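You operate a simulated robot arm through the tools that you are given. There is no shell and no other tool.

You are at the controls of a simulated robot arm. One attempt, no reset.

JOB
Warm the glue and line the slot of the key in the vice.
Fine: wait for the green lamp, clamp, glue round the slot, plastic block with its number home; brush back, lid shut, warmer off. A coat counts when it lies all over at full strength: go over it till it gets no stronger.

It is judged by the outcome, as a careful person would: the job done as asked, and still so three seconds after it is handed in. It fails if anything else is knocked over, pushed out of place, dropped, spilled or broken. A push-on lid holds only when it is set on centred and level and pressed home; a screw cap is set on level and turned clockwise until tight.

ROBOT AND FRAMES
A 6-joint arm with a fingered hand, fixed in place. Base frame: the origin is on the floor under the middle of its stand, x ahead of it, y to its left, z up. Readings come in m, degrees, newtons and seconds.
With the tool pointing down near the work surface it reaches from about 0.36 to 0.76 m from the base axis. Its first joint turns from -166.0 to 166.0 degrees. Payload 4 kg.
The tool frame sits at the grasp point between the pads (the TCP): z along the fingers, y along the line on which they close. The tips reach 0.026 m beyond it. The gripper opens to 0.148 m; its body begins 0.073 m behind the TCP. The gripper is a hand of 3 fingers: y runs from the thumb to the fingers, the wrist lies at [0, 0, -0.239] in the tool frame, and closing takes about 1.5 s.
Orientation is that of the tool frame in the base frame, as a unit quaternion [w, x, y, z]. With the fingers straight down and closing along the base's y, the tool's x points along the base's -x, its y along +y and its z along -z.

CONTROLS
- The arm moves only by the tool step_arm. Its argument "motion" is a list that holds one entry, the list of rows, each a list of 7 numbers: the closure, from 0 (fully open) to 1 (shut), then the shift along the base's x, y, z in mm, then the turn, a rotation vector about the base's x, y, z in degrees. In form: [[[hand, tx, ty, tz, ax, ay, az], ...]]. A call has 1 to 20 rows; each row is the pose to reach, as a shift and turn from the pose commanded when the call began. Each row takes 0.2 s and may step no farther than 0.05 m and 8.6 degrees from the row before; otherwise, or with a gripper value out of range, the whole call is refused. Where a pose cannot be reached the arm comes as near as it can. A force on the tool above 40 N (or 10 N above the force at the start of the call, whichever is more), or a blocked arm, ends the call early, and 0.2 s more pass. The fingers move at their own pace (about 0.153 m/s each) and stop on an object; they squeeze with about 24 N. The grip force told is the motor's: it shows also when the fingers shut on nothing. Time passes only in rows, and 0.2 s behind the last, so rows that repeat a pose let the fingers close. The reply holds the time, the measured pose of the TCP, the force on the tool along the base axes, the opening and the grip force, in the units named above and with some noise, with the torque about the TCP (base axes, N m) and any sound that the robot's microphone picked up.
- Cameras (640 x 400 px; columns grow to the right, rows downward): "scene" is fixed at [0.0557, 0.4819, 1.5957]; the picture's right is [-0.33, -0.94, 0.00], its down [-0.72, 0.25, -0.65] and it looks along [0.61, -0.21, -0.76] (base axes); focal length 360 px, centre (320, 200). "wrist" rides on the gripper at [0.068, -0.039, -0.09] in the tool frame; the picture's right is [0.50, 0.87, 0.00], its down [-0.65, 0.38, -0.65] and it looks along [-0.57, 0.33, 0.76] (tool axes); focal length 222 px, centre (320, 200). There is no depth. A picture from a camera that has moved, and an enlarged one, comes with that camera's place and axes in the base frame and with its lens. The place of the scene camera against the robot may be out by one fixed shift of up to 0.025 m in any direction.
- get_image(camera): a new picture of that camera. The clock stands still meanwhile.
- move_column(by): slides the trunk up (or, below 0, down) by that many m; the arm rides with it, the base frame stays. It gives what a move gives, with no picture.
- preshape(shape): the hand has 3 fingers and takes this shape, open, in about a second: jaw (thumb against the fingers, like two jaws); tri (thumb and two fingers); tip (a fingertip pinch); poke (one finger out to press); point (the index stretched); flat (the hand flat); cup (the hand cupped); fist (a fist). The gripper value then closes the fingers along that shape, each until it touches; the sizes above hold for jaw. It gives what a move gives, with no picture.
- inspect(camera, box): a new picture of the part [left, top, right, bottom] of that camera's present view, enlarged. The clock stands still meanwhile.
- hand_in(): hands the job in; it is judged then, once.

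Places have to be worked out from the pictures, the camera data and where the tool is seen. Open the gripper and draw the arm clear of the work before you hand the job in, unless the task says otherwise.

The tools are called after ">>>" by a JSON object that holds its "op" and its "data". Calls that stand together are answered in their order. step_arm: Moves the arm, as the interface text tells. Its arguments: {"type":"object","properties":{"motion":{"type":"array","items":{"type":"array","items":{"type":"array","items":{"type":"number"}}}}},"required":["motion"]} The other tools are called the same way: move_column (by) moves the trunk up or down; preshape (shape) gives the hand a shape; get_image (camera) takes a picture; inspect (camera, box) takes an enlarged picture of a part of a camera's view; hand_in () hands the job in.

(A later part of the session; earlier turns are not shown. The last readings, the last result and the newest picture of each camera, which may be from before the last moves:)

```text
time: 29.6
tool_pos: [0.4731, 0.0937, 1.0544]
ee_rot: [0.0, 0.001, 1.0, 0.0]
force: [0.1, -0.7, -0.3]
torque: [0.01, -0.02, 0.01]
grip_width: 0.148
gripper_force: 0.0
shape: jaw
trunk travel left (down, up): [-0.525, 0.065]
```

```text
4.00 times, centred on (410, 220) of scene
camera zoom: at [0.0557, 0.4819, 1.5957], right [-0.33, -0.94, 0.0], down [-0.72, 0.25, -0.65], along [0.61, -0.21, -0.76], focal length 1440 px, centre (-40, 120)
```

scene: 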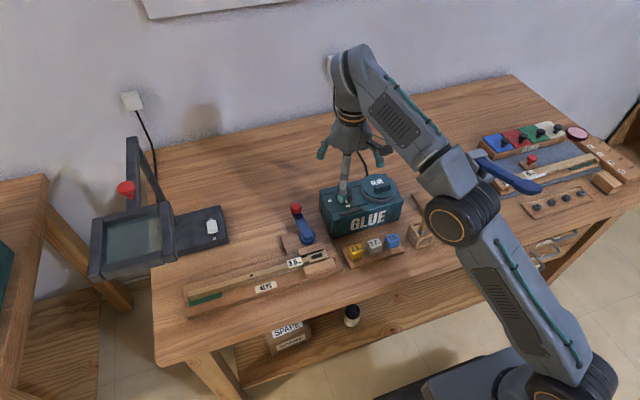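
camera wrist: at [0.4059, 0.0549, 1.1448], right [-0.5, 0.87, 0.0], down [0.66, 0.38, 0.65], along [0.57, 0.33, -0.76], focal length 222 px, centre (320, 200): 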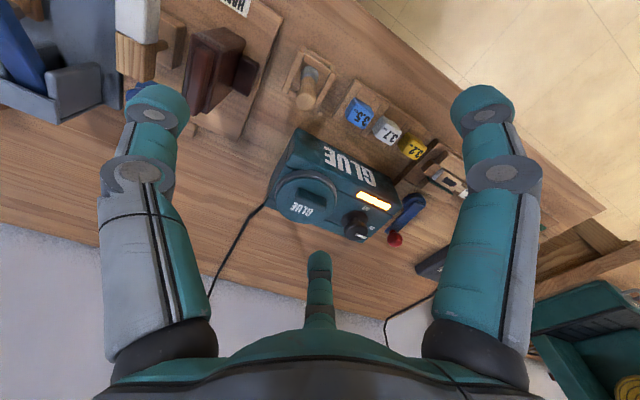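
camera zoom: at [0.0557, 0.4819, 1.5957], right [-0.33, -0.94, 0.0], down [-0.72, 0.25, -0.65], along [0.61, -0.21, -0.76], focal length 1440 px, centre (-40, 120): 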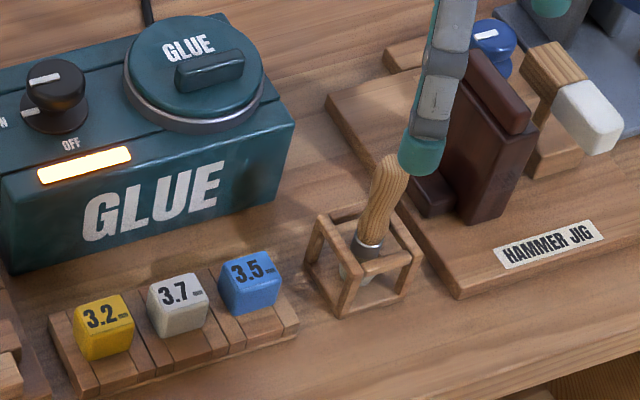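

Brush stands upright near (0.467, 0.076) with its handle top at about z 0.93; blocks are spaced 48 mm along y with blue at (0.477, 0.159). Now I go above the vice for a close look at the slot.

>>> {"op": "step_arm", "data": {"motion": [[[0.0, 3, 45, 0, 0, 0, 0], [0.0, 6, 90, 0, 0, 0, 0], [0.0, 9, 135, 0, 0, 0, 0], [0.0, 12, 180, 0, 0, 0, 0], [0.0, 14, 225, -20, 0, 0, 0], [0.0, 16, 258, -60, 0, 0, 0], [0.0, 16, 258, -60, 0, 0, 0]]]}}

>>> {"op": "get_image", "data": {"camera": "wrist"}}

>>> {"op": "inspect", "data": {"camera": "wrist", "box": [250, 80, 410, 180]}}

>>> {"op": "inspect", "data": {"camera": "scene", "box": [270, 170, 410, 280]}}

```text
refused: row 6 steps farther than a row can; nothing moved
```

```text
taken
camera wrist: at [0.4059, 0.0549, 1.1448], right [-0.5, 0.87, 0.0], down [0.66, 0.38, 0.65], along [0.57, 0.33, -0.76], focal length 222 px, centre (320, 200)
```

wrist: 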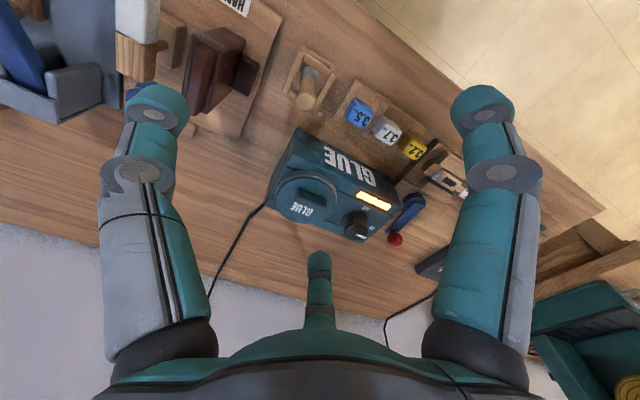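

```text
4.00 times, centred on (330, 130) of wrist
camera zoom: at [0.4059, 0.0549, 1.1448], right [-0.5, 0.87, 0.0], down [0.66, 0.38, 0.65], along [0.57, 0.33, -0.76], focal length 888 px, centre (280, 480)
```

zoom: 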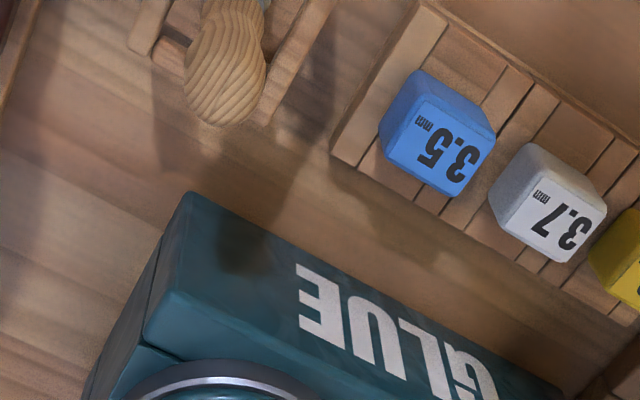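

```text
3.64 times, centred on (340, 225) of scene
camera zoom: at [0.0557, 0.4819, 1.5957], right [-0.33, -0.94, 0.0], down [-0.72, 0.25, -0.65], along [0.61, -0.21, -0.76], focal length 1309 px, centre (247, 109)
```

zoom: 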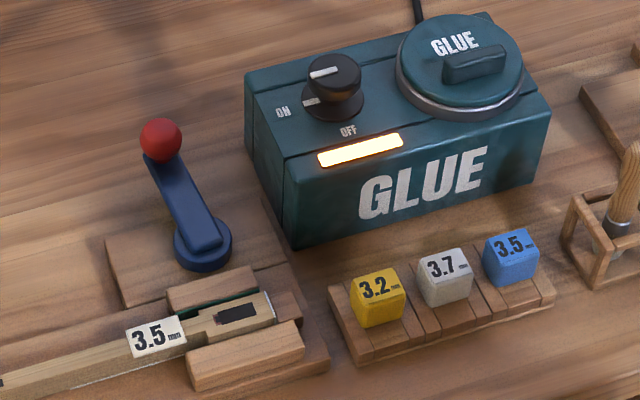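

One row was too long and nothing moved; I repeat the move with shorter steps.

>>> {"op": "step_arm", "data": {"motion": [[[0.0, 3, 45, 0, 0, 0, 0], [0.0, 6, 90, 0, 0, 0, 0], [0.0, 9, 135, 0, 0, 0, 0], [0.0, 12, 180, 0, 0, 0, 0], [0.0, 14, 225, -10, 0, 0, 0], [0.0, 16, 250, -40, 0, 0, 0], [0.0, 16, 258, -65, 0, 0, 0], [0.0, 16, 258, -65, 0, 0, 0]]]}}

>>> {"op": "get_image", "data": {"camera": "wrist"}}

>>> {"op": "inspect", "data": {"camera": "wrist", "box": [250, 80, 410, 180]}}

>>> {"op": "inspect", "data": {"camera": "scene", "box": [270, 170, 410, 280]}}

```text
time: 31.4
tool_pos: [0.4907, 0.353, 0.9886]
ee_rot: [0.0, 0.0, 1.0, 0.0]
force: [0.1, -0.1, -0.2]
torque: [0.01, 0.02, -0.01]
grip_width: 0.1479
gripper_force: 0.1
shape: jaw
trunk travel left (down, up): [-0.525, 0.065]
```

```text
taken
camera wrist: at [0.4229, 0.313, 1.0796], right [-0.5, 0.87, 0.0], down [0.66, 0.38, 0.65], along [0.57, 0.33, -0.76], focal length 222 px, centre (320, 200)
```

wrist: 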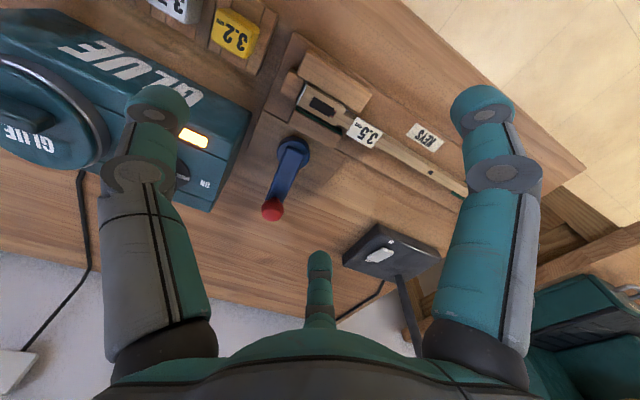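

```text
4.00 times, centred on (330, 130) of wrist
camera zoom: at [0.4229, 0.313, 1.0796], right [-0.5, 0.87, 0.0], down [0.66, 0.38, 0.65], along [0.57, 0.33, -0.76], focal length 888 px, centre (280, 480)
```

zoom: 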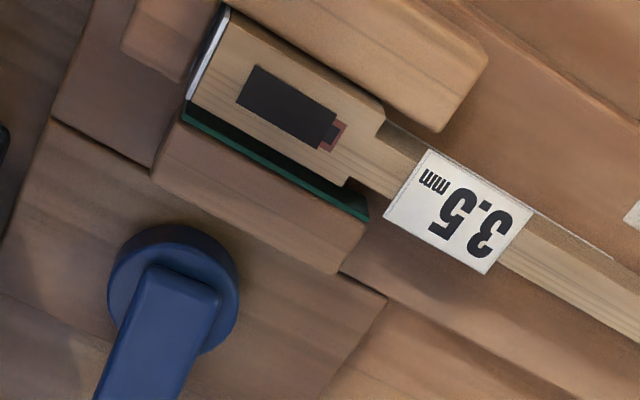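

```text
3.64 times, centred on (340, 225) of scene
camera zoom: at [0.0557, 0.4819, 1.5957], right [-0.33, -0.94, 0.0], down [-0.72, 0.25, -0.65], along [0.61, -0.21, -0.76], focal length 1309 px, centre (247, 109)
```

zoom: 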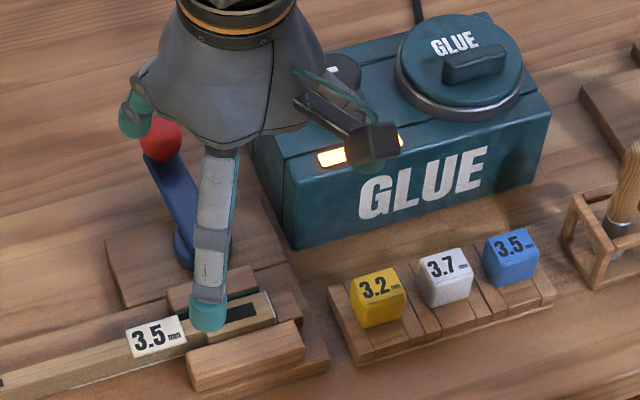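

Zooming in on the slot to see its detail.

>>> {"op": "inspect", "data": {"camera": "wrist", "box": [295, 85, 355, 125]}}

>>> {"op": "inspect", "data": {"camera": "wrist", "box": [240, 130, 330, 230]}}

```text
10.00 times, centred on (325, 105) of wrist
camera zoom: at [0.4229, 0.313, 1.0796], right [-0.5, 0.87, 0.0], down [0.66, 0.38, 0.65], along [0.57, 0.33, -0.76], focal length 2221 px, centre (270, 1150)
```

zoom: 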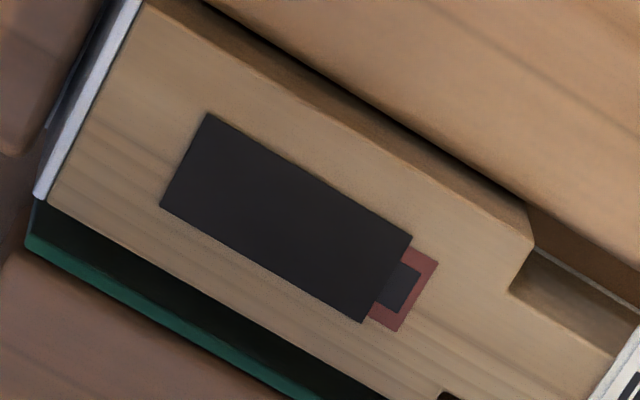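

```text
4.00 times, centred on (285, 180) of wrist
camera zoom: at [0.4229, 0.313, 1.0796], right [-0.5, 0.87, 0.0], down [0.66, 0.38, 0.65], along [0.57, 0.33, -0.76], focal length 888 px, centre (460, 280)
```

zoom: 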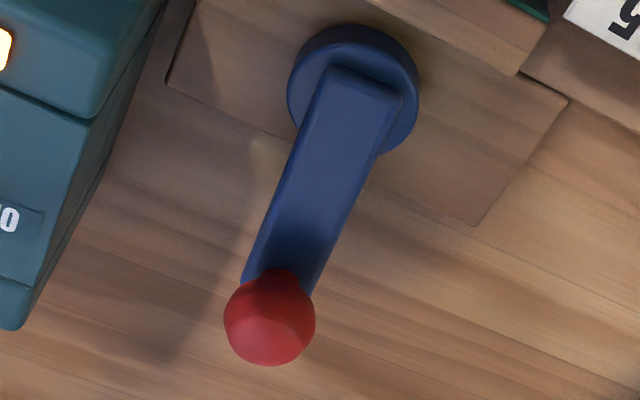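

The slot is about 26 × 10.5 mm, centred at (0.488, 0.354, 0.843), with a red cloth-lined end toward +y. The lamp is still amber, so I use the time to get a second view of the lid handle.

>>> {"op": "step_arm", "data": {"motion": [[[0.0, 5, -10, 40, 0, 0, 0], [0.0, 20, -50, 60, 0, 0, 0], [0.0, 40, -95, 60, 0, 0, 0], [0.0, 60, -140, 60, 0, 0, 0], [0.0, 80, -180, 60, 0, 0, 0], [0.0, 95, -209, 45, 0, 0, 0], [0.0, 95, -209, 20, 0, 0, 0], [0.0, 95, -209, 11, 0, 0, 0], [0.0, 95, -209, 11, 0, 0, 0]]]}}

>>> {"op": "get_image", "data": {"camera": "wrist"}}

>>> {"op": "inspect", "data": {"camera": "wrist", "box": [230, 50, 410, 170]}}

>>> {"op": "inspect", "data": {"camera": "scene", "box": [300, 150, 440, 240]}}

```text
time: 33.4
tool_pos: [0.5831, 0.1445, 0.9988]
ee_rot: [-0.001, 0.0, 1.0, 0.001]
force: [0.4, -0.6, 0.0]
torque: [0.02, -0.03, -0.01]
grip_width: 0.1478
gripper_force: 0.0
shape: jaw
trunk travel left (down, up): [-0.525, 0.065]
```

```text
taken
camera wrist: at [0.5159, 0.1048, 1.09], right [-0.5, 0.87, 0.0], down [0.66, 0.38, 0.65], along [0.57, 0.33, -0.76], focal length 222 px, centre (320, 200)
```

wrist: 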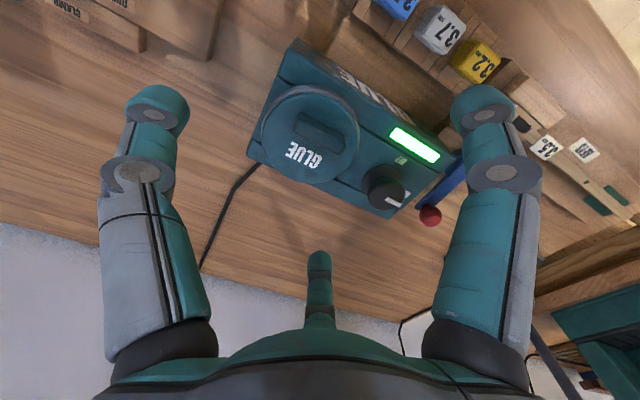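

```text
3.33 times, centred on (320, 110) of wrist
camera zoom: at [0.5159, 0.1048, 1.09], right [-0.5, 0.87, 0.0], down [0.66, 0.38, 0.65], along [0.57, 0.33, -0.76], focal length 740 px, centre (320, 500)
```

zoom: 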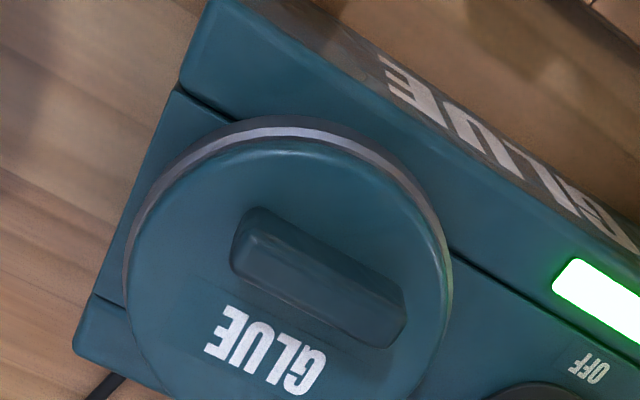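

```text
4.44 times, centred on (370, 195) of scene
camera zoom: at [0.0557, 0.4819, 1.5957], right [-0.33, -0.94, 0.0], down [-0.72, 0.25, -0.65], along [0.61, -0.21, -0.76], focal length 1600 px, centre (98, 222)
```

zoom: 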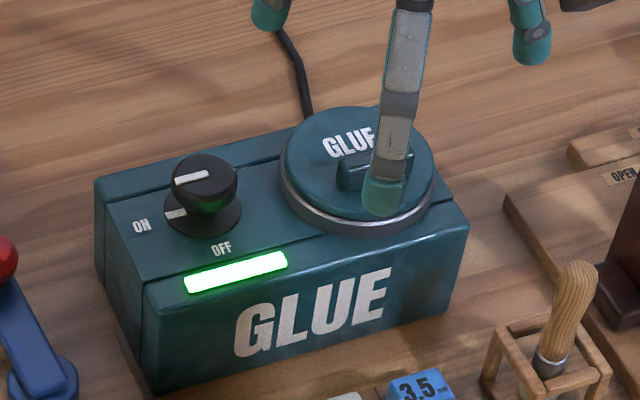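

The lamp is green. I zoom on the handle once more for its exact place before clamping.

>>> {"op": "inspect", "data": {"camera": "wrist", "box": [280, 95, 360, 155]}}

>>> {"op": "inspect", "data": {"camera": "wrist", "box": [250, 70, 370, 190]}}

```text
6.67 times, centred on (320, 125) of wrist
camera zoom: at [0.5159, 0.1048, 1.09], right [-0.5, 0.87, 0.0], down [0.66, 0.38, 0.65], along [0.57, 0.33, -0.76], focal length 1481 px, centre (320, 700)
```

zoom: 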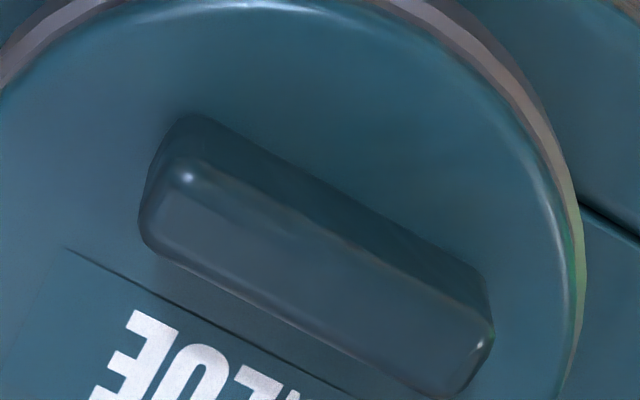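

```text
3.33 times, centred on (310, 130) of wrist
camera zoom: at [0.5159, 0.1048, 1.09], right [-0.5, 0.87, 0.0], down [0.66, 0.38, 0.65], along [0.57, 0.33, -0.76], focal length 740 px, centre (353, 433)
```

zoom: 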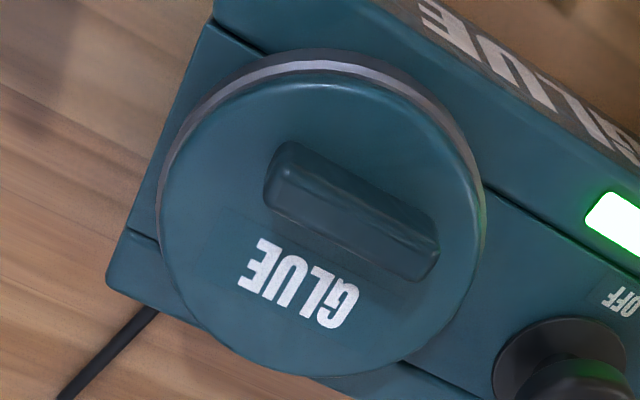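

Lamp is green; handle is at (0.586, 0.145), top z 0.912. Now the clamp: by two wrist views the lever's ball is at (0.634, 0.360, 0.860) and its pivot near (0.556, 0.351); it has room to swing only toward +y. I go above the ball with the hand turned so the lever lies between two fingers.

>>> {"op": "step_arm", "data": {"motion": [[[0.0, 5, 30, 30, 0, 0, -4], [0.2, 15, 75, 40, 0, 0, -8], [0.4, 25, 120, 40, 0, 0, -12], [0.5, 35, 160, 40, 0, 0, -16], [0.5, 45, 195, 30, 0, 0, -20], [0.5, 51, 215, 10, 0, 0, -24], [0.5, 51, 215, -20, 0, 0, -24], [0.5, 51, 215, -30, 0, 0, -24], [0.5, 51, 215, -30, 0, 0, -24]]]}}

>>> {"op": "get_image", "data": {"camera": "wrist"}}

>>> {"op": "inspect", "data": {"camera": "wrist", "box": [240, 70, 420, 190]}}

```text
time: 35.4
tool_pos: [0.6348, 0.3578, 0.9702]
ee_rot: [-0.001, 0.209, 0.978, 0.002]
force: [-0.5, 0.1, -0.4]
torque: [-0.01, -0.01, 0.0]
grip_width: 0.0742
gripper_force: 0.0
shape: jaw
trunk travel left (down, up): [-0.525, 0.065]
```

```text
taken
camera wrist: at [0.5569, 0.3506, 1.0617], right [-0.1, 0.99, 0.0], down [0.75, 0.08, 0.65], along [0.65, 0.07, -0.76], focal length 222 px, centre (320, 200)
```

wrist: 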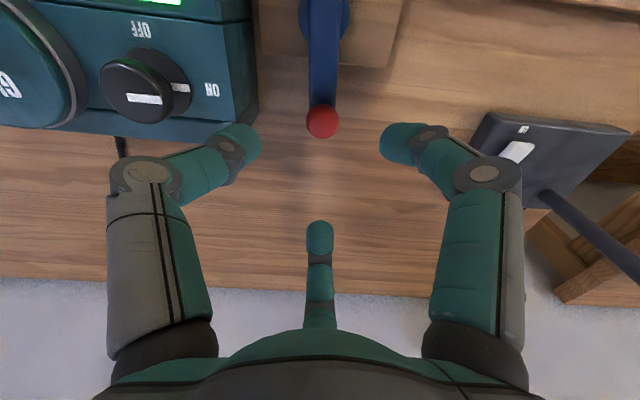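

```text
3.33 times, centred on (330, 130) of wrist
camera zoom: at [0.5569, 0.3506, 1.0617], right [-0.1, 0.99, 0.0], down [0.75, 0.08, 0.65], along [0.65, 0.07, -0.76], focal length 740 px, centre (287, 433)
```

zoom: 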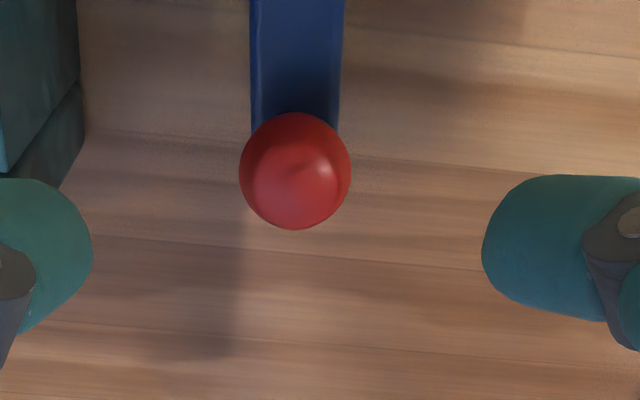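

The ball is centred within 2 mm. I descend around it and close.

>>> {"op": "step_arm", "data": {"motion": [[[0.5, -1, 2, -40, 0, 0, 0], [0.5, -1, 2, -75, 0, 0, 0], [0.5, -1, 2, -95, 0, 0, 0], [0.5, -1, 2, -100, 0, 0, 0], [0.65, -1, 2, -100, 0, 0, 0], [0.8, -1, 2, -100, 0, 0, 0], [0.85, -1, 2, -100, 0, 0, 0], [0.85, -1, 2, -100, 0, 0, 0], [0.85, -1, 2, -100, 0, 0, 0]]]}}

>>> {"op": "get_image", "data": {"camera": "wrist"}}

>>> {"op": "inspect", "data": {"camera": "scene", "box": [250, 170, 370, 280]}}

```text
time: 37.4
tool_pos: [0.6339, 0.3612, 0.8689]
ee_rot: [0.0, 0.209, 0.978, 0.001]
force: [1.3, -0.2, 0.5]
torque: [0.01, -0.02, 0.0]
grip_width: 0.0234
gripper_force: 0.0
shape: jaw
trunk travel left (down, up): [-0.525, 0.065]
```

```text
taken
camera wrist: at [0.5568, 0.3529, 0.96], right [-0.1, 0.99, 0.0], down [0.75, 0.08, 0.65], along [0.65, 0.07, -0.76], focal length 222 px, centre (320, 200)
```

wrist: 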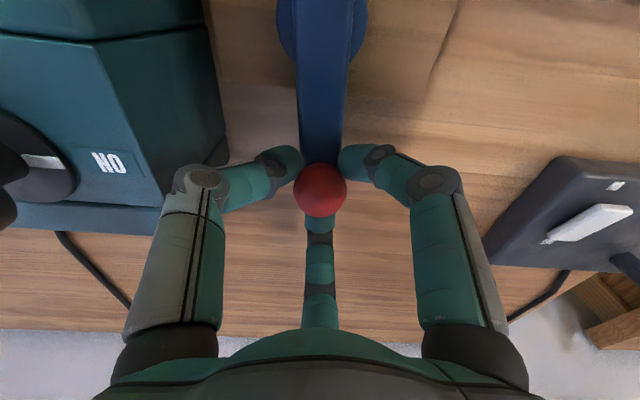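

```text
3.64 times, centred on (310, 225) of scene
camera zoom: at [0.0557, 0.4819, 1.5957], right [-0.33, -0.94, 0.0], down [-0.72, 0.25, -0.65], along [0.61, -0.21, -0.76], focal length 1309 px, centre (356, 109)
```

zoom: 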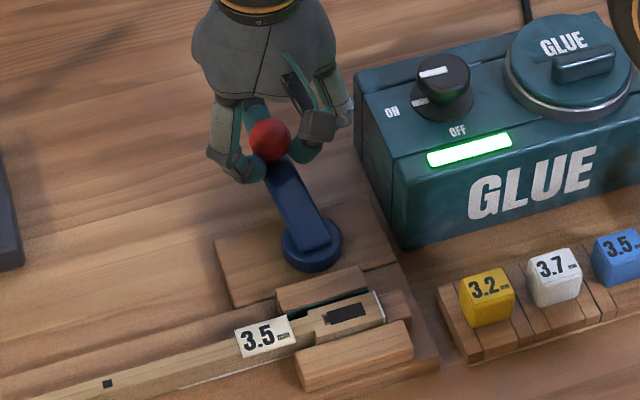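

The fingers cage the ball. I swing the lever toward +y along its arc in a first stage, tightening the grip a bit, and check the forces.

>>> {"op": "step_arm", "data": {"motion": [[[0.95, 0, 0, 0, 0, 0, 0], [0.95, 0, 0, 0, 0, 0, 0], [0.95, -2.2, 10.7, 0, 0, 0, 8], [0.95, -5.8, 21.1, 0, 0, 0, 16], [0.95, -10.8, 30.8, 0, 0, 0, 24], [0.95, -17.2, 39.8, 0, 0, 0, 32], [0.95, -17.2, 39.8, 0, 0, 0, 32]]]}}

>>> {"op": "inspect", "data": {"camera": "scene", "box": [250, 170, 370, 280]}}

>>> {"op": "get_image", "data": {"camera": "wrist"}}

```text
time: 39.0
tool_pos: [0.618, 0.4012, 0.8665]
ee_rot: [-0.001, -0.07, 0.998, 0.0]
force: [0.3, -0.7, -23.7]
torque: [-0.06, 0.05, 0.03]
grip_width: 0.0197
gripper_force: 23.8
shape: jaw
trunk travel left (down, up): [-0.525, 0.065]
```

```text
3.64 times, centred on (310, 225) of scene
camera zoom: at [0.0557, 0.4819, 1.5957], right [-0.33, -0.94, 0.0], down [-0.72, 0.25, -0.65], along [0.61, -0.21, -0.76], focal length 1309 px, centre (356, 109)
```

zoom: 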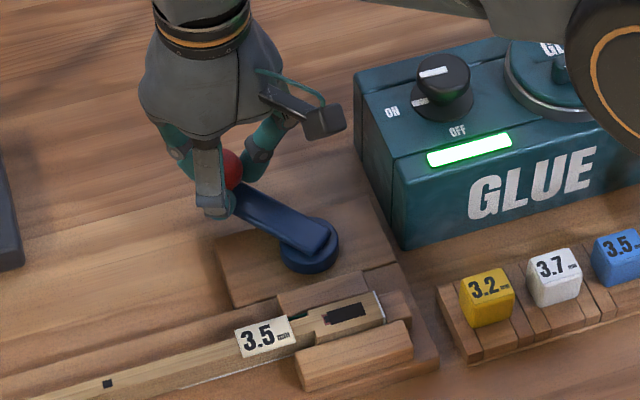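

```text
taken
camera wrist: at [0.5575, 0.3532, 0.959], right [-0.62, 0.79, 0.0], down [0.6, 0.47, 0.65], along [0.51, 0.4, -0.76], focal length 222 px, centre (320, 200)
```

wrist: 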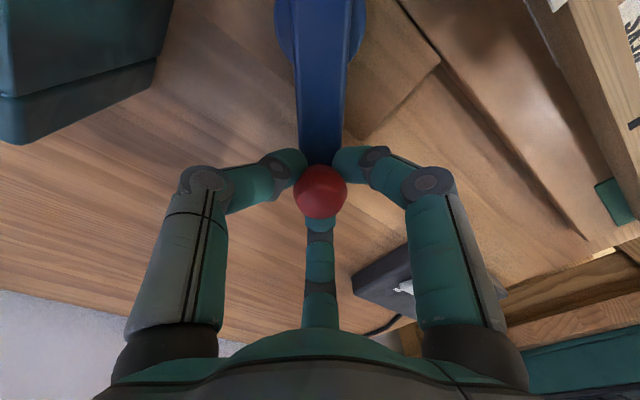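

The moving jaw is already closing on the key. I continue the swing toward 90°, watching for firm resistance.

>>> {"op": "step_arm", "data": {"motion": [[[0.95, -7.5, 8.0, 0, 0, 0, 8], [0.95, -16.1, 14.8, 0, 0, 0, 16], [0.95, -25.5, 20.4, 0, 0, 0, 24], [0.95, -35.6, 24.7, 0, 0, 0, 32], [0.95, -46.2, 27.4, 0, 0, 0, 40], [0.95, -57.1, 28.7, 0, 0, 0, 48], [0.95, -57.1, 28.7, 0, 0, 0, 48]]]}}

>>> {"op": "inspect", "data": {"camera": "scene", "box": [250, 170, 370, 280]}}

>>> {"op": "get_image", "data": {"camera": "wrist"}}

```text
time: 40.6
tool_pos: [0.5631, 0.4291, 0.8684]
ee_rot: [0.0, -0.469, 0.883, 0.0]
force: [12.8, 9.5, -26.9]
torque: [0.08, -0.18, 0.15]
grip_width: 0.0184
gripper_force: 23.9
shape: jaw
trunk travel left (down, up): [-0.525, 0.065]
```

```text
3.64 times, centred on (310, 225) of scene
camera zoom: at [0.0557, 0.4819, 1.5957], right [-0.33, -0.94, 0.0], down [-0.72, 0.25, -0.65], along [0.61, -0.21, -0.76], focal length 1309 px, centre (356, 109)
```

zoom: 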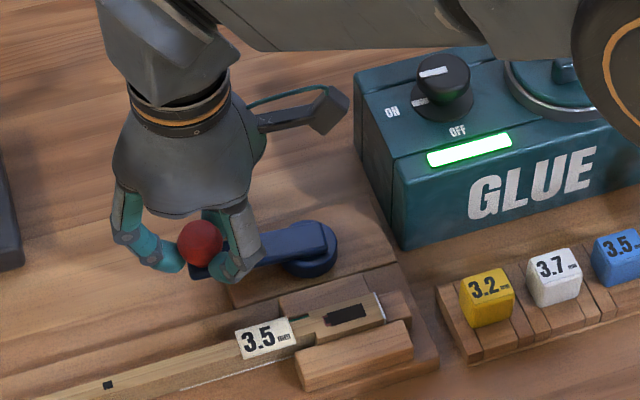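

```text
taken
camera wrist: at [0.558, 0.3521, 0.9595], right [-1.0, 0.07, 0.0], down [0.05, 0.76, 0.65], along [0.04, 0.65, -0.76], focal length 222 px, centre (320, 200)
```

wrist: 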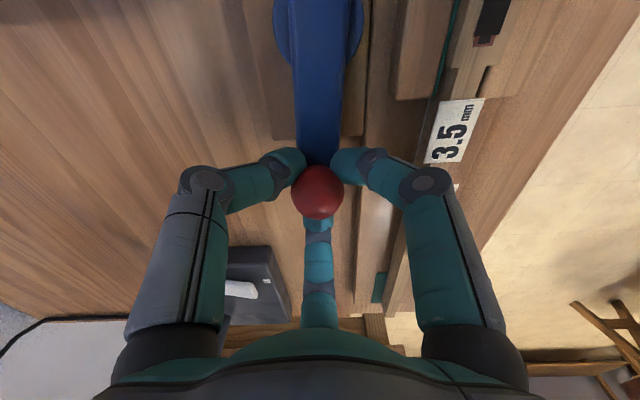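

Resistance is building (12.8 N). I push on a little further to see whether it's a stop or the clamp tightening.

>>> {"op": "step_arm", "data": {"motion": [[[0.95, -5.5, 0.2, 0, 0, 0, 4], [0.95, -11, 0, 0, 0, 0, 8], [0.95, -11, 0, 0, 0, 0, 8]]]}}

>>> {"op": "inspect", "data": {"camera": "wrist", "box": [240, 0, 500, 170]}}

```text
time: 41.2
tool_pos: [0.5569, 0.4277, 0.8671]
ee_rot: [0.001, -0.527, 0.85, -0.002]
force: [23.4, 8.7, -21.5]
torque: [0.01, -0.27, 0.05]
grip_width: 0.0184
gripper_force: 24.0
shape: jaw
trunk travel left (down, up): [-0.525, 0.065]
stopped in row 3: the force on the tool passed its limit at 41 N (the readings are from after the stop); the commanded pose is now the measured one
```

```text
2.35 times, centred on (370, 85) of wrist
camera zoom: at [0.5609, 0.3501, 0.9588], right [-1.0, -0.06, 0.0], down [-0.05, 0.76, 0.65], along [-0.04, 0.65, -0.76], focal length 523 px, centre (202, 471)
```

zoom: 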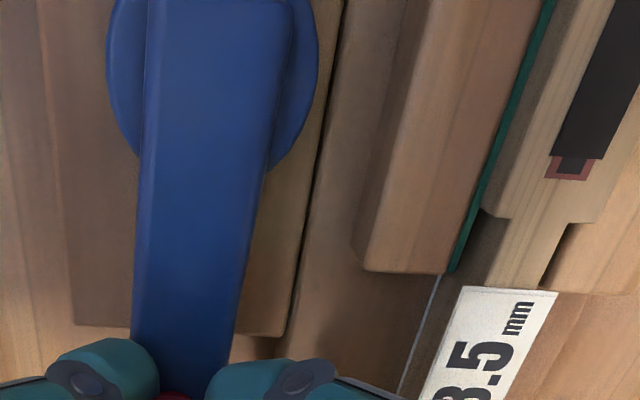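

The jaw is pressed onto the key with the felt squeezed and the lever at about 90°, with firm resistance. I release and lift to see whether the lever stays.

>>> {"op": "step_arm", "data": {"motion": [[[0.7, 0, 0, 0, 0, 0, 0], [0.55, 0, 0, 0, 0, 0, 0], [0.5, 0, 0, 0, 0, 0, 0], [0.5, 0, 0, 0, 0, 0, 0], [0.5, 0, 0, 30, 0, 0, 0], [0.5, 0, 0, 70, 0, 0, 0], [0.3, 0, 0, 110, 0, 0, 0], [0.3, 0, 0, 140, 0, 0, 0], [0.3, 0, 0, 140, 0, 0, 0]]]}}

>>> {"op": "get_image", "data": {"camera": "wrist"}}

>>> {"op": "inspect", "data": {"camera": "scene", "box": [250, 170, 370, 280]}}

```text
time: 43.2
tool_pos: [0.5529, 0.4259, 1.0105]
ee_rot: [0.001, -0.526, 0.851, 0.0]
force: [-0.5, 0.5, 0.1]
torque: [0.02, 0.01, 0.01]
grip_width: 0.1033
gripper_force: 0.1
shape: jaw
trunk travel left (down, up): [-0.525, 0.065]
```

```text
taken
camera wrist: at [0.5577, 0.3481, 1.1009], right [-1.0, -0.06, 0.0], down [-0.05, 0.75, 0.65], along [-0.04, 0.65, -0.76], focal length 222 px, centre (320, 200)
```

wrist: 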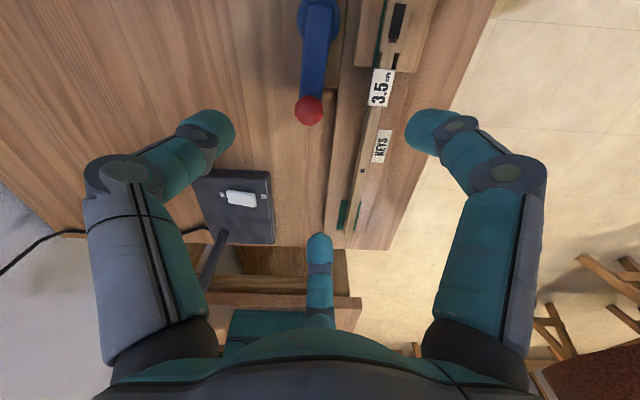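

```text
3.64 times, centred on (310, 225) of scene
camera zoom: at [0.0557, 0.4819, 1.5957], right [-0.33, -0.94, 0.0], down [-0.72, 0.25, -0.65], along [0.61, -0.21, -0.76], focal length 1309 px, centre (356, 109)
```

zoom: 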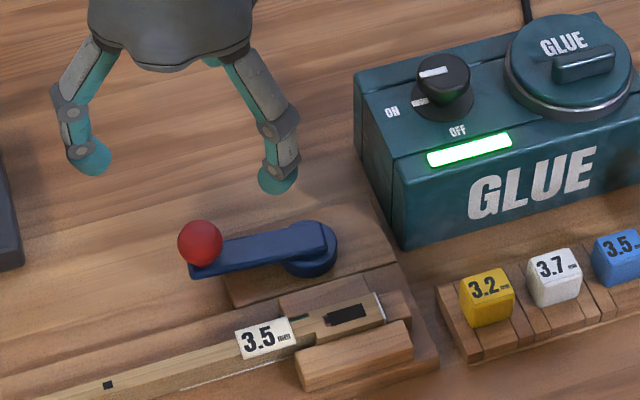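

The lever stays clamped at 90° with the jaw tight on the key. Next the lid: I move over its handle with the hand turned so the thumb and two fingers close across the bar.

>>> {"op": "step_arm", "data": {"motion": [[[0.3, 2, -40, 20, 0, 0, 5], [0.3, 5, -85, 20, 0, 0, 10], [0.3, 10, -130, 20, 0, 0, 15], [0.3, 15, -175, 20, 0, 0, 20], [0.3, 20, -215, 20, 0, 0, 24], [0.35, 28, -250, 10, 0, 0, 26.5], [0.35, 33, -279, -10, 0, 0, 26.5], [0.35, 33, -281, -25, 0, 0, 26.5], [0.35, 33, -281, -25, 0, 0, 26.5]]]}}

>>> {"op": "get_image", "data": {"camera": "wrist"}}

>>> {"op": "inspect", "data": {"camera": "wrist", "box": [240, 70, 400, 190]}}

>>> {"op": "inspect", "data": {"camera": "scene", "box": [330, 110, 450, 220]}}

```text
time: 45.2
tool_pos: [0.5613, 0.1668, 0.9693]
ee_rot: [0.001, -0.699, 0.715, -0.019]
force: [0.2, -0.1, -0.7]
torque: [0.0, -0.02, 0.01]
grip_width: 0.0964
gripper_force: 0.0
shape: jaw
out of reach, approached as far as the arm can: row 5, 6, 7, 8, 9
trunk travel left (down, up): [-0.525, 0.065]
```

```text
taken
camera wrist: at [0.5959, 0.1006, 1.0626], right [-0.88, -0.48, -0.01], down [-0.38, 0.68, 0.63], along [-0.29, 0.56, -0.78], focal length 222 px, centre (320, 200)
```

wrist: 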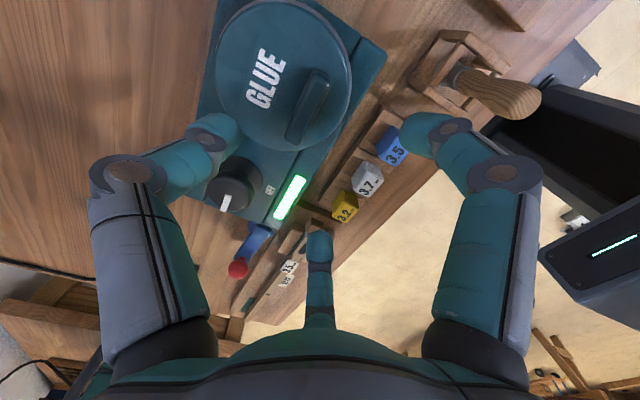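

```text
3.33 times, centred on (320, 130) of wrist
camera zoom: at [0.5959, 0.1006, 1.0626], right [-0.88, -0.48, -0.01], down [-0.38, 0.68, 0.63], along [-0.29, 0.56, -0.78], focal length 740 px, centre (320, 433)
```

zoom: 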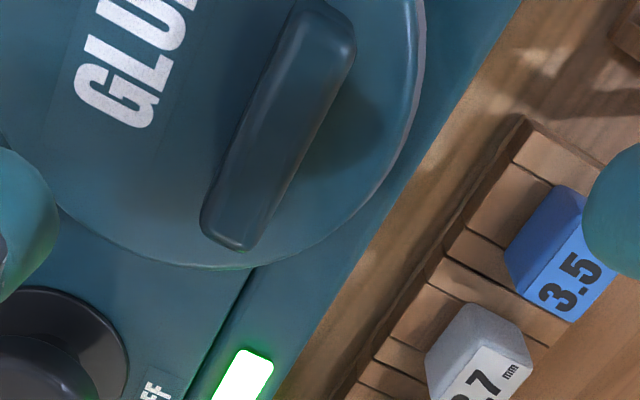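

```text
3.64 times, centred on (390, 165) of scene
camera zoom: at [0.0557, 0.4819, 1.5957], right [-0.33, -0.94, 0.0], down [-0.72, 0.25, -0.65], along [0.61, -0.21, -0.76], focal length 1309 px, centre (66, 327)
```

zoom: 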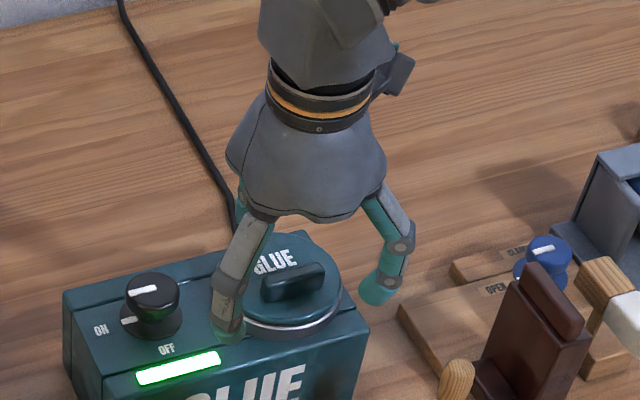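

The wrist cannot turn that far this way (joint limit), so I'll instead use the unturned hand: two fingers pinch the bar's long sides and the thumb backs its end. I rotate back and read where the pose lands.

>>> {"op": "step_arm", "data": {"motion": [[[0.35, 0, 0, 10, 0, 0, -8], [0.35, 0, 0, 20, 0, 0, -16], [0.35, 0, 0, 30, 0, 0, -24], [0.35, 0, 0, 30, 0, 0, -32], [0.35, 0, 0, 30, 0, 0, -40], [0.35, 0, 0, 30, 0, 0, -40]]]}}

```text
time: 46.6
tool_pos: [0.5625, 0.1692, 1.0001]
ee_rot: [0.0, -0.422, 0.907, -0.001]
force: [0.4, -1.0, -0.4]
torque: [-0.02, 0.0, 0.02]
grip_width: 0.0966
gripper_force: 0.1
shape: jaw
trunk travel left (down, up): [-0.525, 0.065]
```

The pose is clean again at φ≈50°. I finish rotating to the straight orientation over the handle and take a look.

>>> {"op": "step_arm", "data": {"motion": [[[0.4, 4, -5, 0, 0, 0, -8], [0.45, 8, -10, 0, 0, 0, -16], [0.5, 12, -15, 0, 0, 0, -24], [0.5, 16, -20, 0, 0, 0, -32], [0.5, 20, -25, -5, 0, 0, -40], [0.5, 23.5, -30, -15, 0, 0, -48], [0.5, 23.5, -30, -25, 0, 0, -50], [0.5, 23.5, -30, -25, 0, 0, -50]]]}}

>>> {"op": "get_image", "data": {"camera": "wrist"}}

>>> {"op": "inspect", "data": {"camera": "wrist", "box": [240, 70, 400, 190]}}

```text
time: 48.4
tool_pos: [0.5863, 0.1398, 0.974]
ee_rot: [0.0, 0.0, 1.0, -0.001]
force: [0.6, -0.3, 0.5]
torque: [-0.02, 0.0, -0.01]
grip_width: 0.0745
gripper_force: 0.0
shape: jaw
trunk travel left (down, up): [-0.525, 0.065]
```

```text
taken
camera wrist: at [0.5189, 0.1011, 1.0656], right [-0.5, 0.87, 0.0], down [0.65, 0.38, 0.65], along [0.57, 0.33, -0.76], focal length 222 px, centre (320, 200)
```

wrist: 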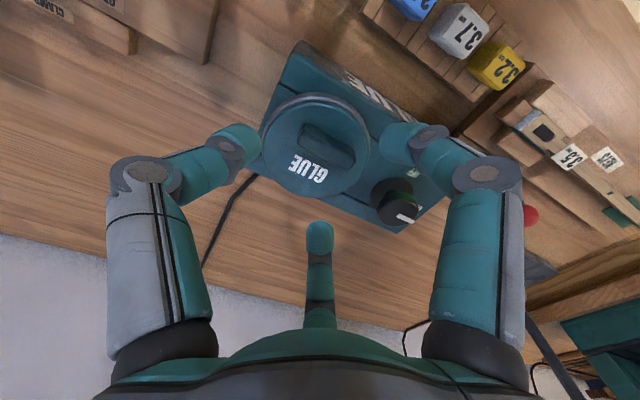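

```text
3.33 times, centred on (320, 130) of wrist
camera zoom: at [0.5189, 0.1011, 1.0656], right [-0.5, 0.87, 0.0], down [0.65, 0.38, 0.65], along [0.57, 0.33, -0.76], focal length 740 px, centre (320, 433)
```

zoom: 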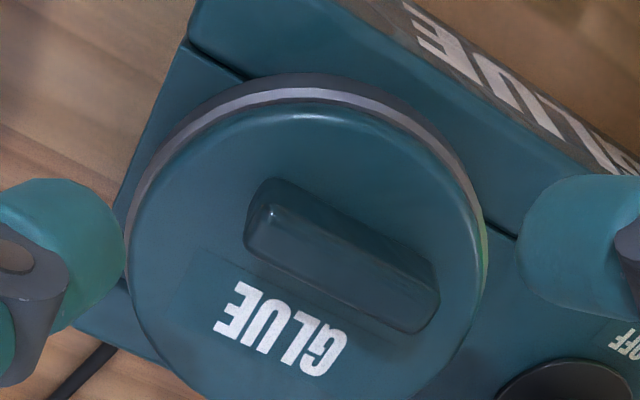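

Handle centre confirmed at (0.587, 0.1455). I descend toward it with the fingers half open, in small steps, watching for contact with the lid's top.

>>> {"op": "step_arm", "data": {"motion": [[[0.5, 1, 0, -15, 0, 0, 0], [0.5, 1, 0, -30, 0, 0, 0], [0.55, 1, 0, -36, 0, 0, 0], [0.55, 1, 0, -40, 0, 0, 0], [0.55, 1, 0, -40, 0, 0, 0]]]}}

>>> {"op": "get_image", "data": {"camera": "wrist"}}

>>> {"op": "inspect", "data": {"camera": "scene", "box": [340, 140, 430, 220]}}

```text
time: 49.6
tool_pos: [0.5866, 0.1397, 0.9333]
ee_rot: [0.001, -0.001, 1.0, -0.001]
force: [0.2, -0.1, 0.6]
torque: [0.01, -0.01, 0.0]
grip_width: 0.0673
gripper_force: 0.0
shape: jaw
trunk travel left (down, up): [-0.525, 0.065]
```

```text
taken
camera wrist: at [0.519, 0.1011, 1.0248], right [-0.5, 0.87, 0.0], down [0.65, 0.38, 0.65], along [0.57, 0.33, -0.76], focal length 222 px, centre (320, 200)
```

wrist: 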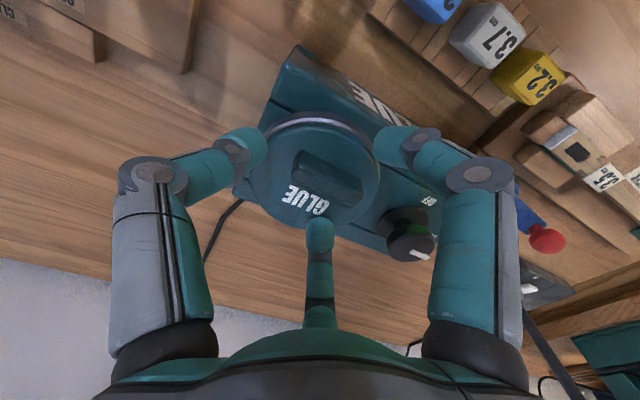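

```text
5.00 times, centred on (385, 180) of scene
camera zoom: at [0.0557, 0.4819, 1.5957], right [-0.33, -0.94, 0.0], down [-0.72, 0.25, -0.65], along [0.61, -0.21, -0.76], focal length 1800 px, centre (-5, 300)
```

zoom: 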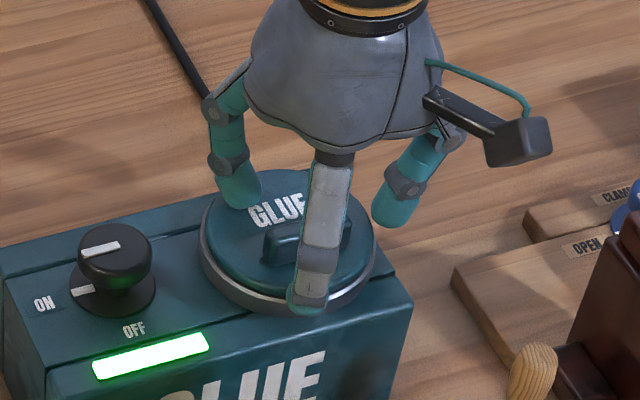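

Still clear. I lower further in 3 mm steps.

>>> {"op": "step_arm", "data": {"motion": [[[0.58, 0, 0, -3, 0, 0, 0], [0.6, 0, 0, -6, 0, 0, 0], [0.6, 0, 0, -8, 0, 0, 0], [0.6, 0, 0, -8, 0, 0, 0]]]}}

>>> {"op": "inspect", "data": {"camera": "scene", "box": [340, 140, 430, 220]}}

>>> {"op": "inspect", "data": {"camera": "wrist", "box": [220, 90, 460, 270]}}

```text
time: 50.6
tool_pos: [0.5823, 0.1388, 0.9281]
ee_rot: [0.001, 0.001, 1.0, -0.001]
force: [-12.8, -6.2, 28.4]
torque: [-0.42, 0.71, 0.0]
grip_width: 0.0469
gripper_force: 23.7
shape: jaw
trunk travel left (down, up): [-0.525, 0.065]
```

```text
5.00 times, centred on (385, 180) of scene
camera zoom: at [0.0557, 0.4819, 1.5957], right [-0.33, -0.94, 0.0], down [-0.72, 0.25, -0.65], along [0.61, -0.21, -0.76], focal length 1800 px, centre (-5, 300)
```

zoom: 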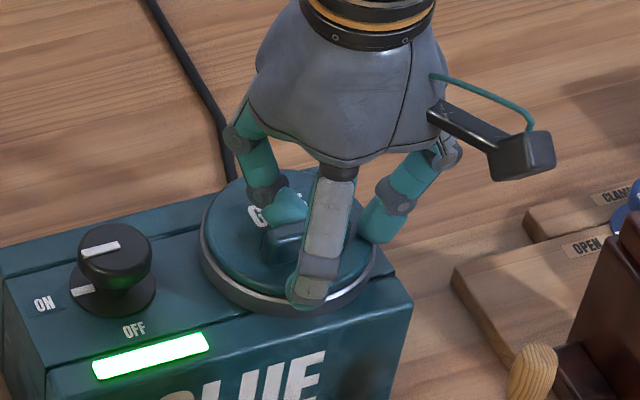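

```text
2.22 times, centred on (340, 180) of wrist
camera zoom: at [0.5156, 0.0996, 1.0189], right [-0.5, 0.87, 0.0], down [0.66, 0.38, 0.65], along [0.57, 0.33, -0.76], focal length 494 px, centre (276, 244)
```

zoom: 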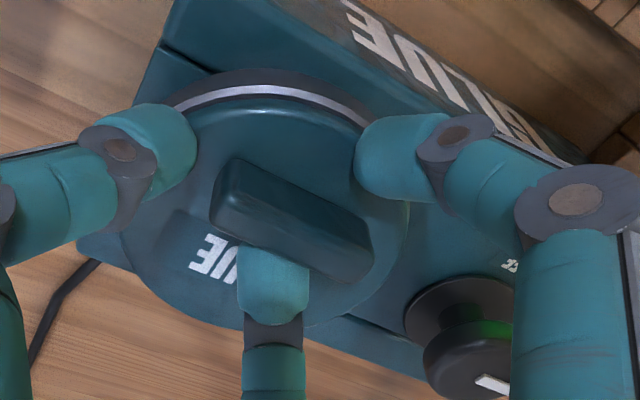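

The tips are pressing on the lid top at TCP z 0.928 (28 N). I lift about 4 mm and look again.

>>> {"op": "step_arm", "data": {"motion": [[[0.6, 0, 0, 4, 0, 0, 0], [0.6, 0, 0, 7, 0, 0, 0], [0.6, 0, 0, 7, 0, 0, 0]]]}}

>>> {"op": "inspect", "data": {"camera": "wrist", "box": [220, 90, 460, 270]}}

```text
time: 51.4
tool_pos: [0.585, 0.1393, 0.9336]
ee_rot: [-0.001, 0.0, 1.0, -0.001]
force: [-15.4, -6.9, -9.2]
torque: [-0.05, 0.24, -0.13]
grip_width: 0.0354
gripper_force: 24.0
shape: jaw
trunk travel left (down, up): [-0.525, 0.065]
```

```text
2.22 times, centred on (340, 180) of wrist
camera zoom: at [0.5175, 0.1005, 1.0238], right [-0.5, 0.87, 0.0], down [0.66, 0.38, 0.65], along [0.57, 0.33, -0.76], focal length 494 px, centre (276, 244)
```

zoom: 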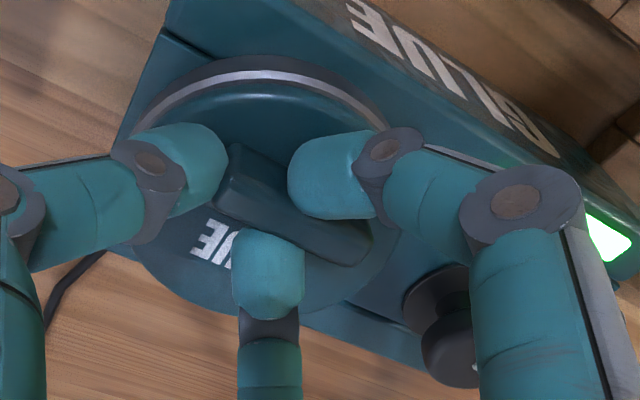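

All three fingers are now round the handle. I tighten the grip and relax the sideways load.

>>> {"op": "step_arm", "data": {"motion": [[[0.75, -1, 0, 0, 0, 0, 0], [0.9, -1, 0, 0, 0, 0, 0], [0.95, -1, 0, 0, 0, 0, 0], [0.95, -1, 0, 0, 0, 0, 0], [0.95, -1, 0, 0, 0, 0, 0]]]}}

>>> {"op": "inspect", "data": {"camera": "wrist", "box": [220, 90, 460, 270]}}

>>> {"op": "inspect", "data": {"camera": "scene", "box": [340, 140, 430, 220]}}

```text
time: 52.6
tool_pos: [0.5868, 0.1403, 0.9352]
ee_rot: [0.002, 0.0, 1.0, 0.0]
force: [2.3, -6.0, 7.7]
torque: [-0.22, -0.1, 0.09]
grip_width: 0.0261
gripper_force: 23.4
shape: jaw
trunk travel left (down, up): [-0.525, 0.065]
```

```text
2.22 times, centred on (340, 180) of wrist
camera zoom: at [0.5184, 0.1004, 1.0254], right [-0.5, 0.87, 0.0], down [0.65, 0.38, 0.66], along [0.57, 0.33, -0.75], focal length 494 px, centre (276, 244)
```

zoom: 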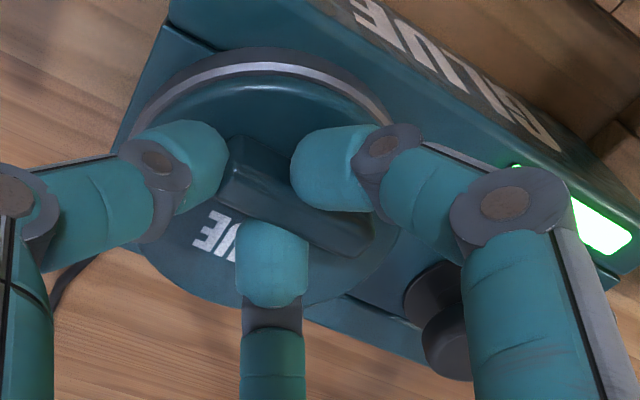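

```text
5.00 times, centred on (385, 180) of scene
camera zoom: at [0.0557, 0.4819, 1.5957], right [-0.33, -0.94, 0.0], down [-0.72, 0.25, -0.65], along [0.61, -0.21, -0.76], focal length 1800 px, centre (-5, 300)
```

zoom: 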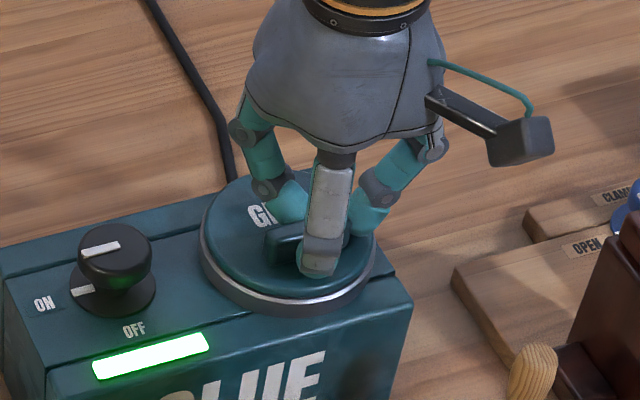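

Firm grip on the handle (23 N). I lift slowly and watch the force, in case the lid is hinged or tight.

>>> {"op": "step_arm", "data": {"motion": [[[0.95, 0, 0, 2, 0, 0, 0], [0.95, 0, 0, 5, 0, 0, 0], [0.95, 0, 0, 9, 0, 0, 0], [0.95, 0, 0, 13, 0, 0, 0], [0.95, 0, 0, 13, 0, 0, 0]]]}}

>>> {"op": "inspect", "data": {"camera": "scene", "box": [340, 140, 430, 220]}}

>>> {"op": "inspect", "data": {"camera": "wrist", "box": [220, 90, 460, 270]}}

```text
time: 53.8
tool_pos: [0.5845, 0.1399, 0.9493]
ee_rot: [0.001, 0.0, 1.0, 0.0]
force: [-4.0, -14.0, 3.7]
torque: [-0.4, 0.13, -0.04]
grip_width: 0.0201
gripper_force: 24.1
shape: jaw
trunk travel left (down, up): [-0.525, 0.065]
```

```text
5.00 times, centred on (385, 180) of scene
camera zoom: at [0.0557, 0.4819, 1.5957], right [-0.33, -0.94, 0.0], down [-0.72, 0.25, -0.65], along [0.61, -0.21, -0.76], focal length 1800 px, centre (-5, 300)
```

zoom: 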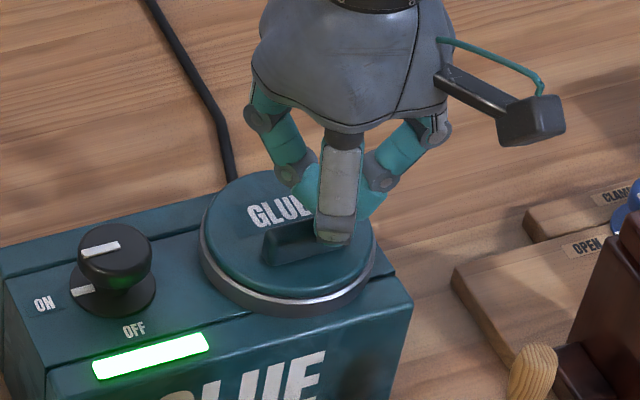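

```text
2.22 times, centred on (340, 180) of wrist
camera zoom: at [0.5168, 0.0997, 1.0392], right [-0.5, 0.87, 0.0], down [0.65, 0.38, 0.66], along [0.57, 0.33, -0.75], focal length 494 px, centre (276, 244)
```

zoom: 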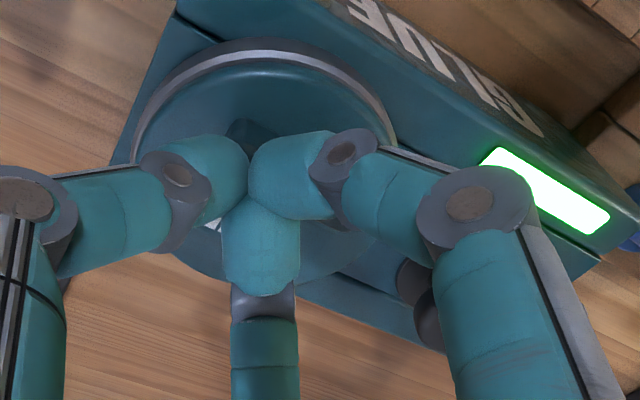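

The fingers slid off the rounded handle — the grip was too high. I reopen slightly, go lower until the tips just touch the lid, then close there.

>>> {"op": "step_arm", "data": {"motion": [[[0.7, 0, 0, 0, 0, 0, 0], [0.55, 0, 0, 0, 0, 0, 0], [0.55, 1.5, 1, -6, 0, 0, 0], [0.55, 1.5, 1, -12, 0, 0, 0], [0.55, 1.5, 1, -16, 0, 0, 0], [0.55, 1.5, 1, -18, 0, 0, 0], [0.55, 1.5, 1, -18, 0, 0, 0]]]}}

>>> {"op": "inspect", "data": {"camera": "wrist", "box": [220, 90, 460, 270]}}

```text
time: 55.4
tool_pos: [0.5883, 0.1419, 0.9307]
ee_rot: [0.002, 0.0, 1.0, 0.0]
force: [1.3, 0.8, 16.9]
torque: [0.38, -0.59, -0.01]
grip_width: 0.0671
gripper_force: 0.1
shape: jaw
trunk travel left (down, up): [-0.525, 0.065]
```

```text
2.22 times, centred on (340, 180) of wrist
camera zoom: at [0.5192, 0.1014, 1.0209], right [-0.5, 0.87, 0.0], down [0.65, 0.38, 0.66], along [0.57, 0.33, -0.75], focal length 494 px, centre (276, 244)
```

zoom: 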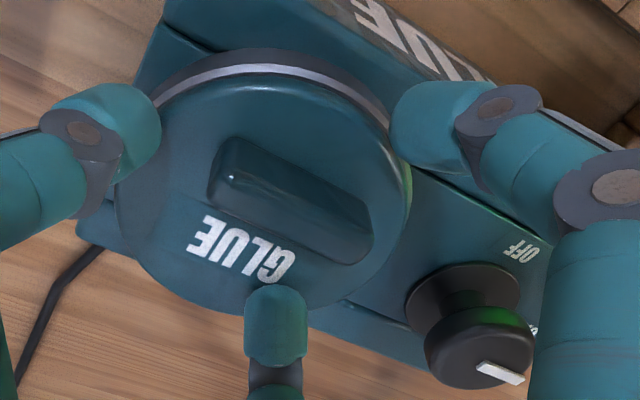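

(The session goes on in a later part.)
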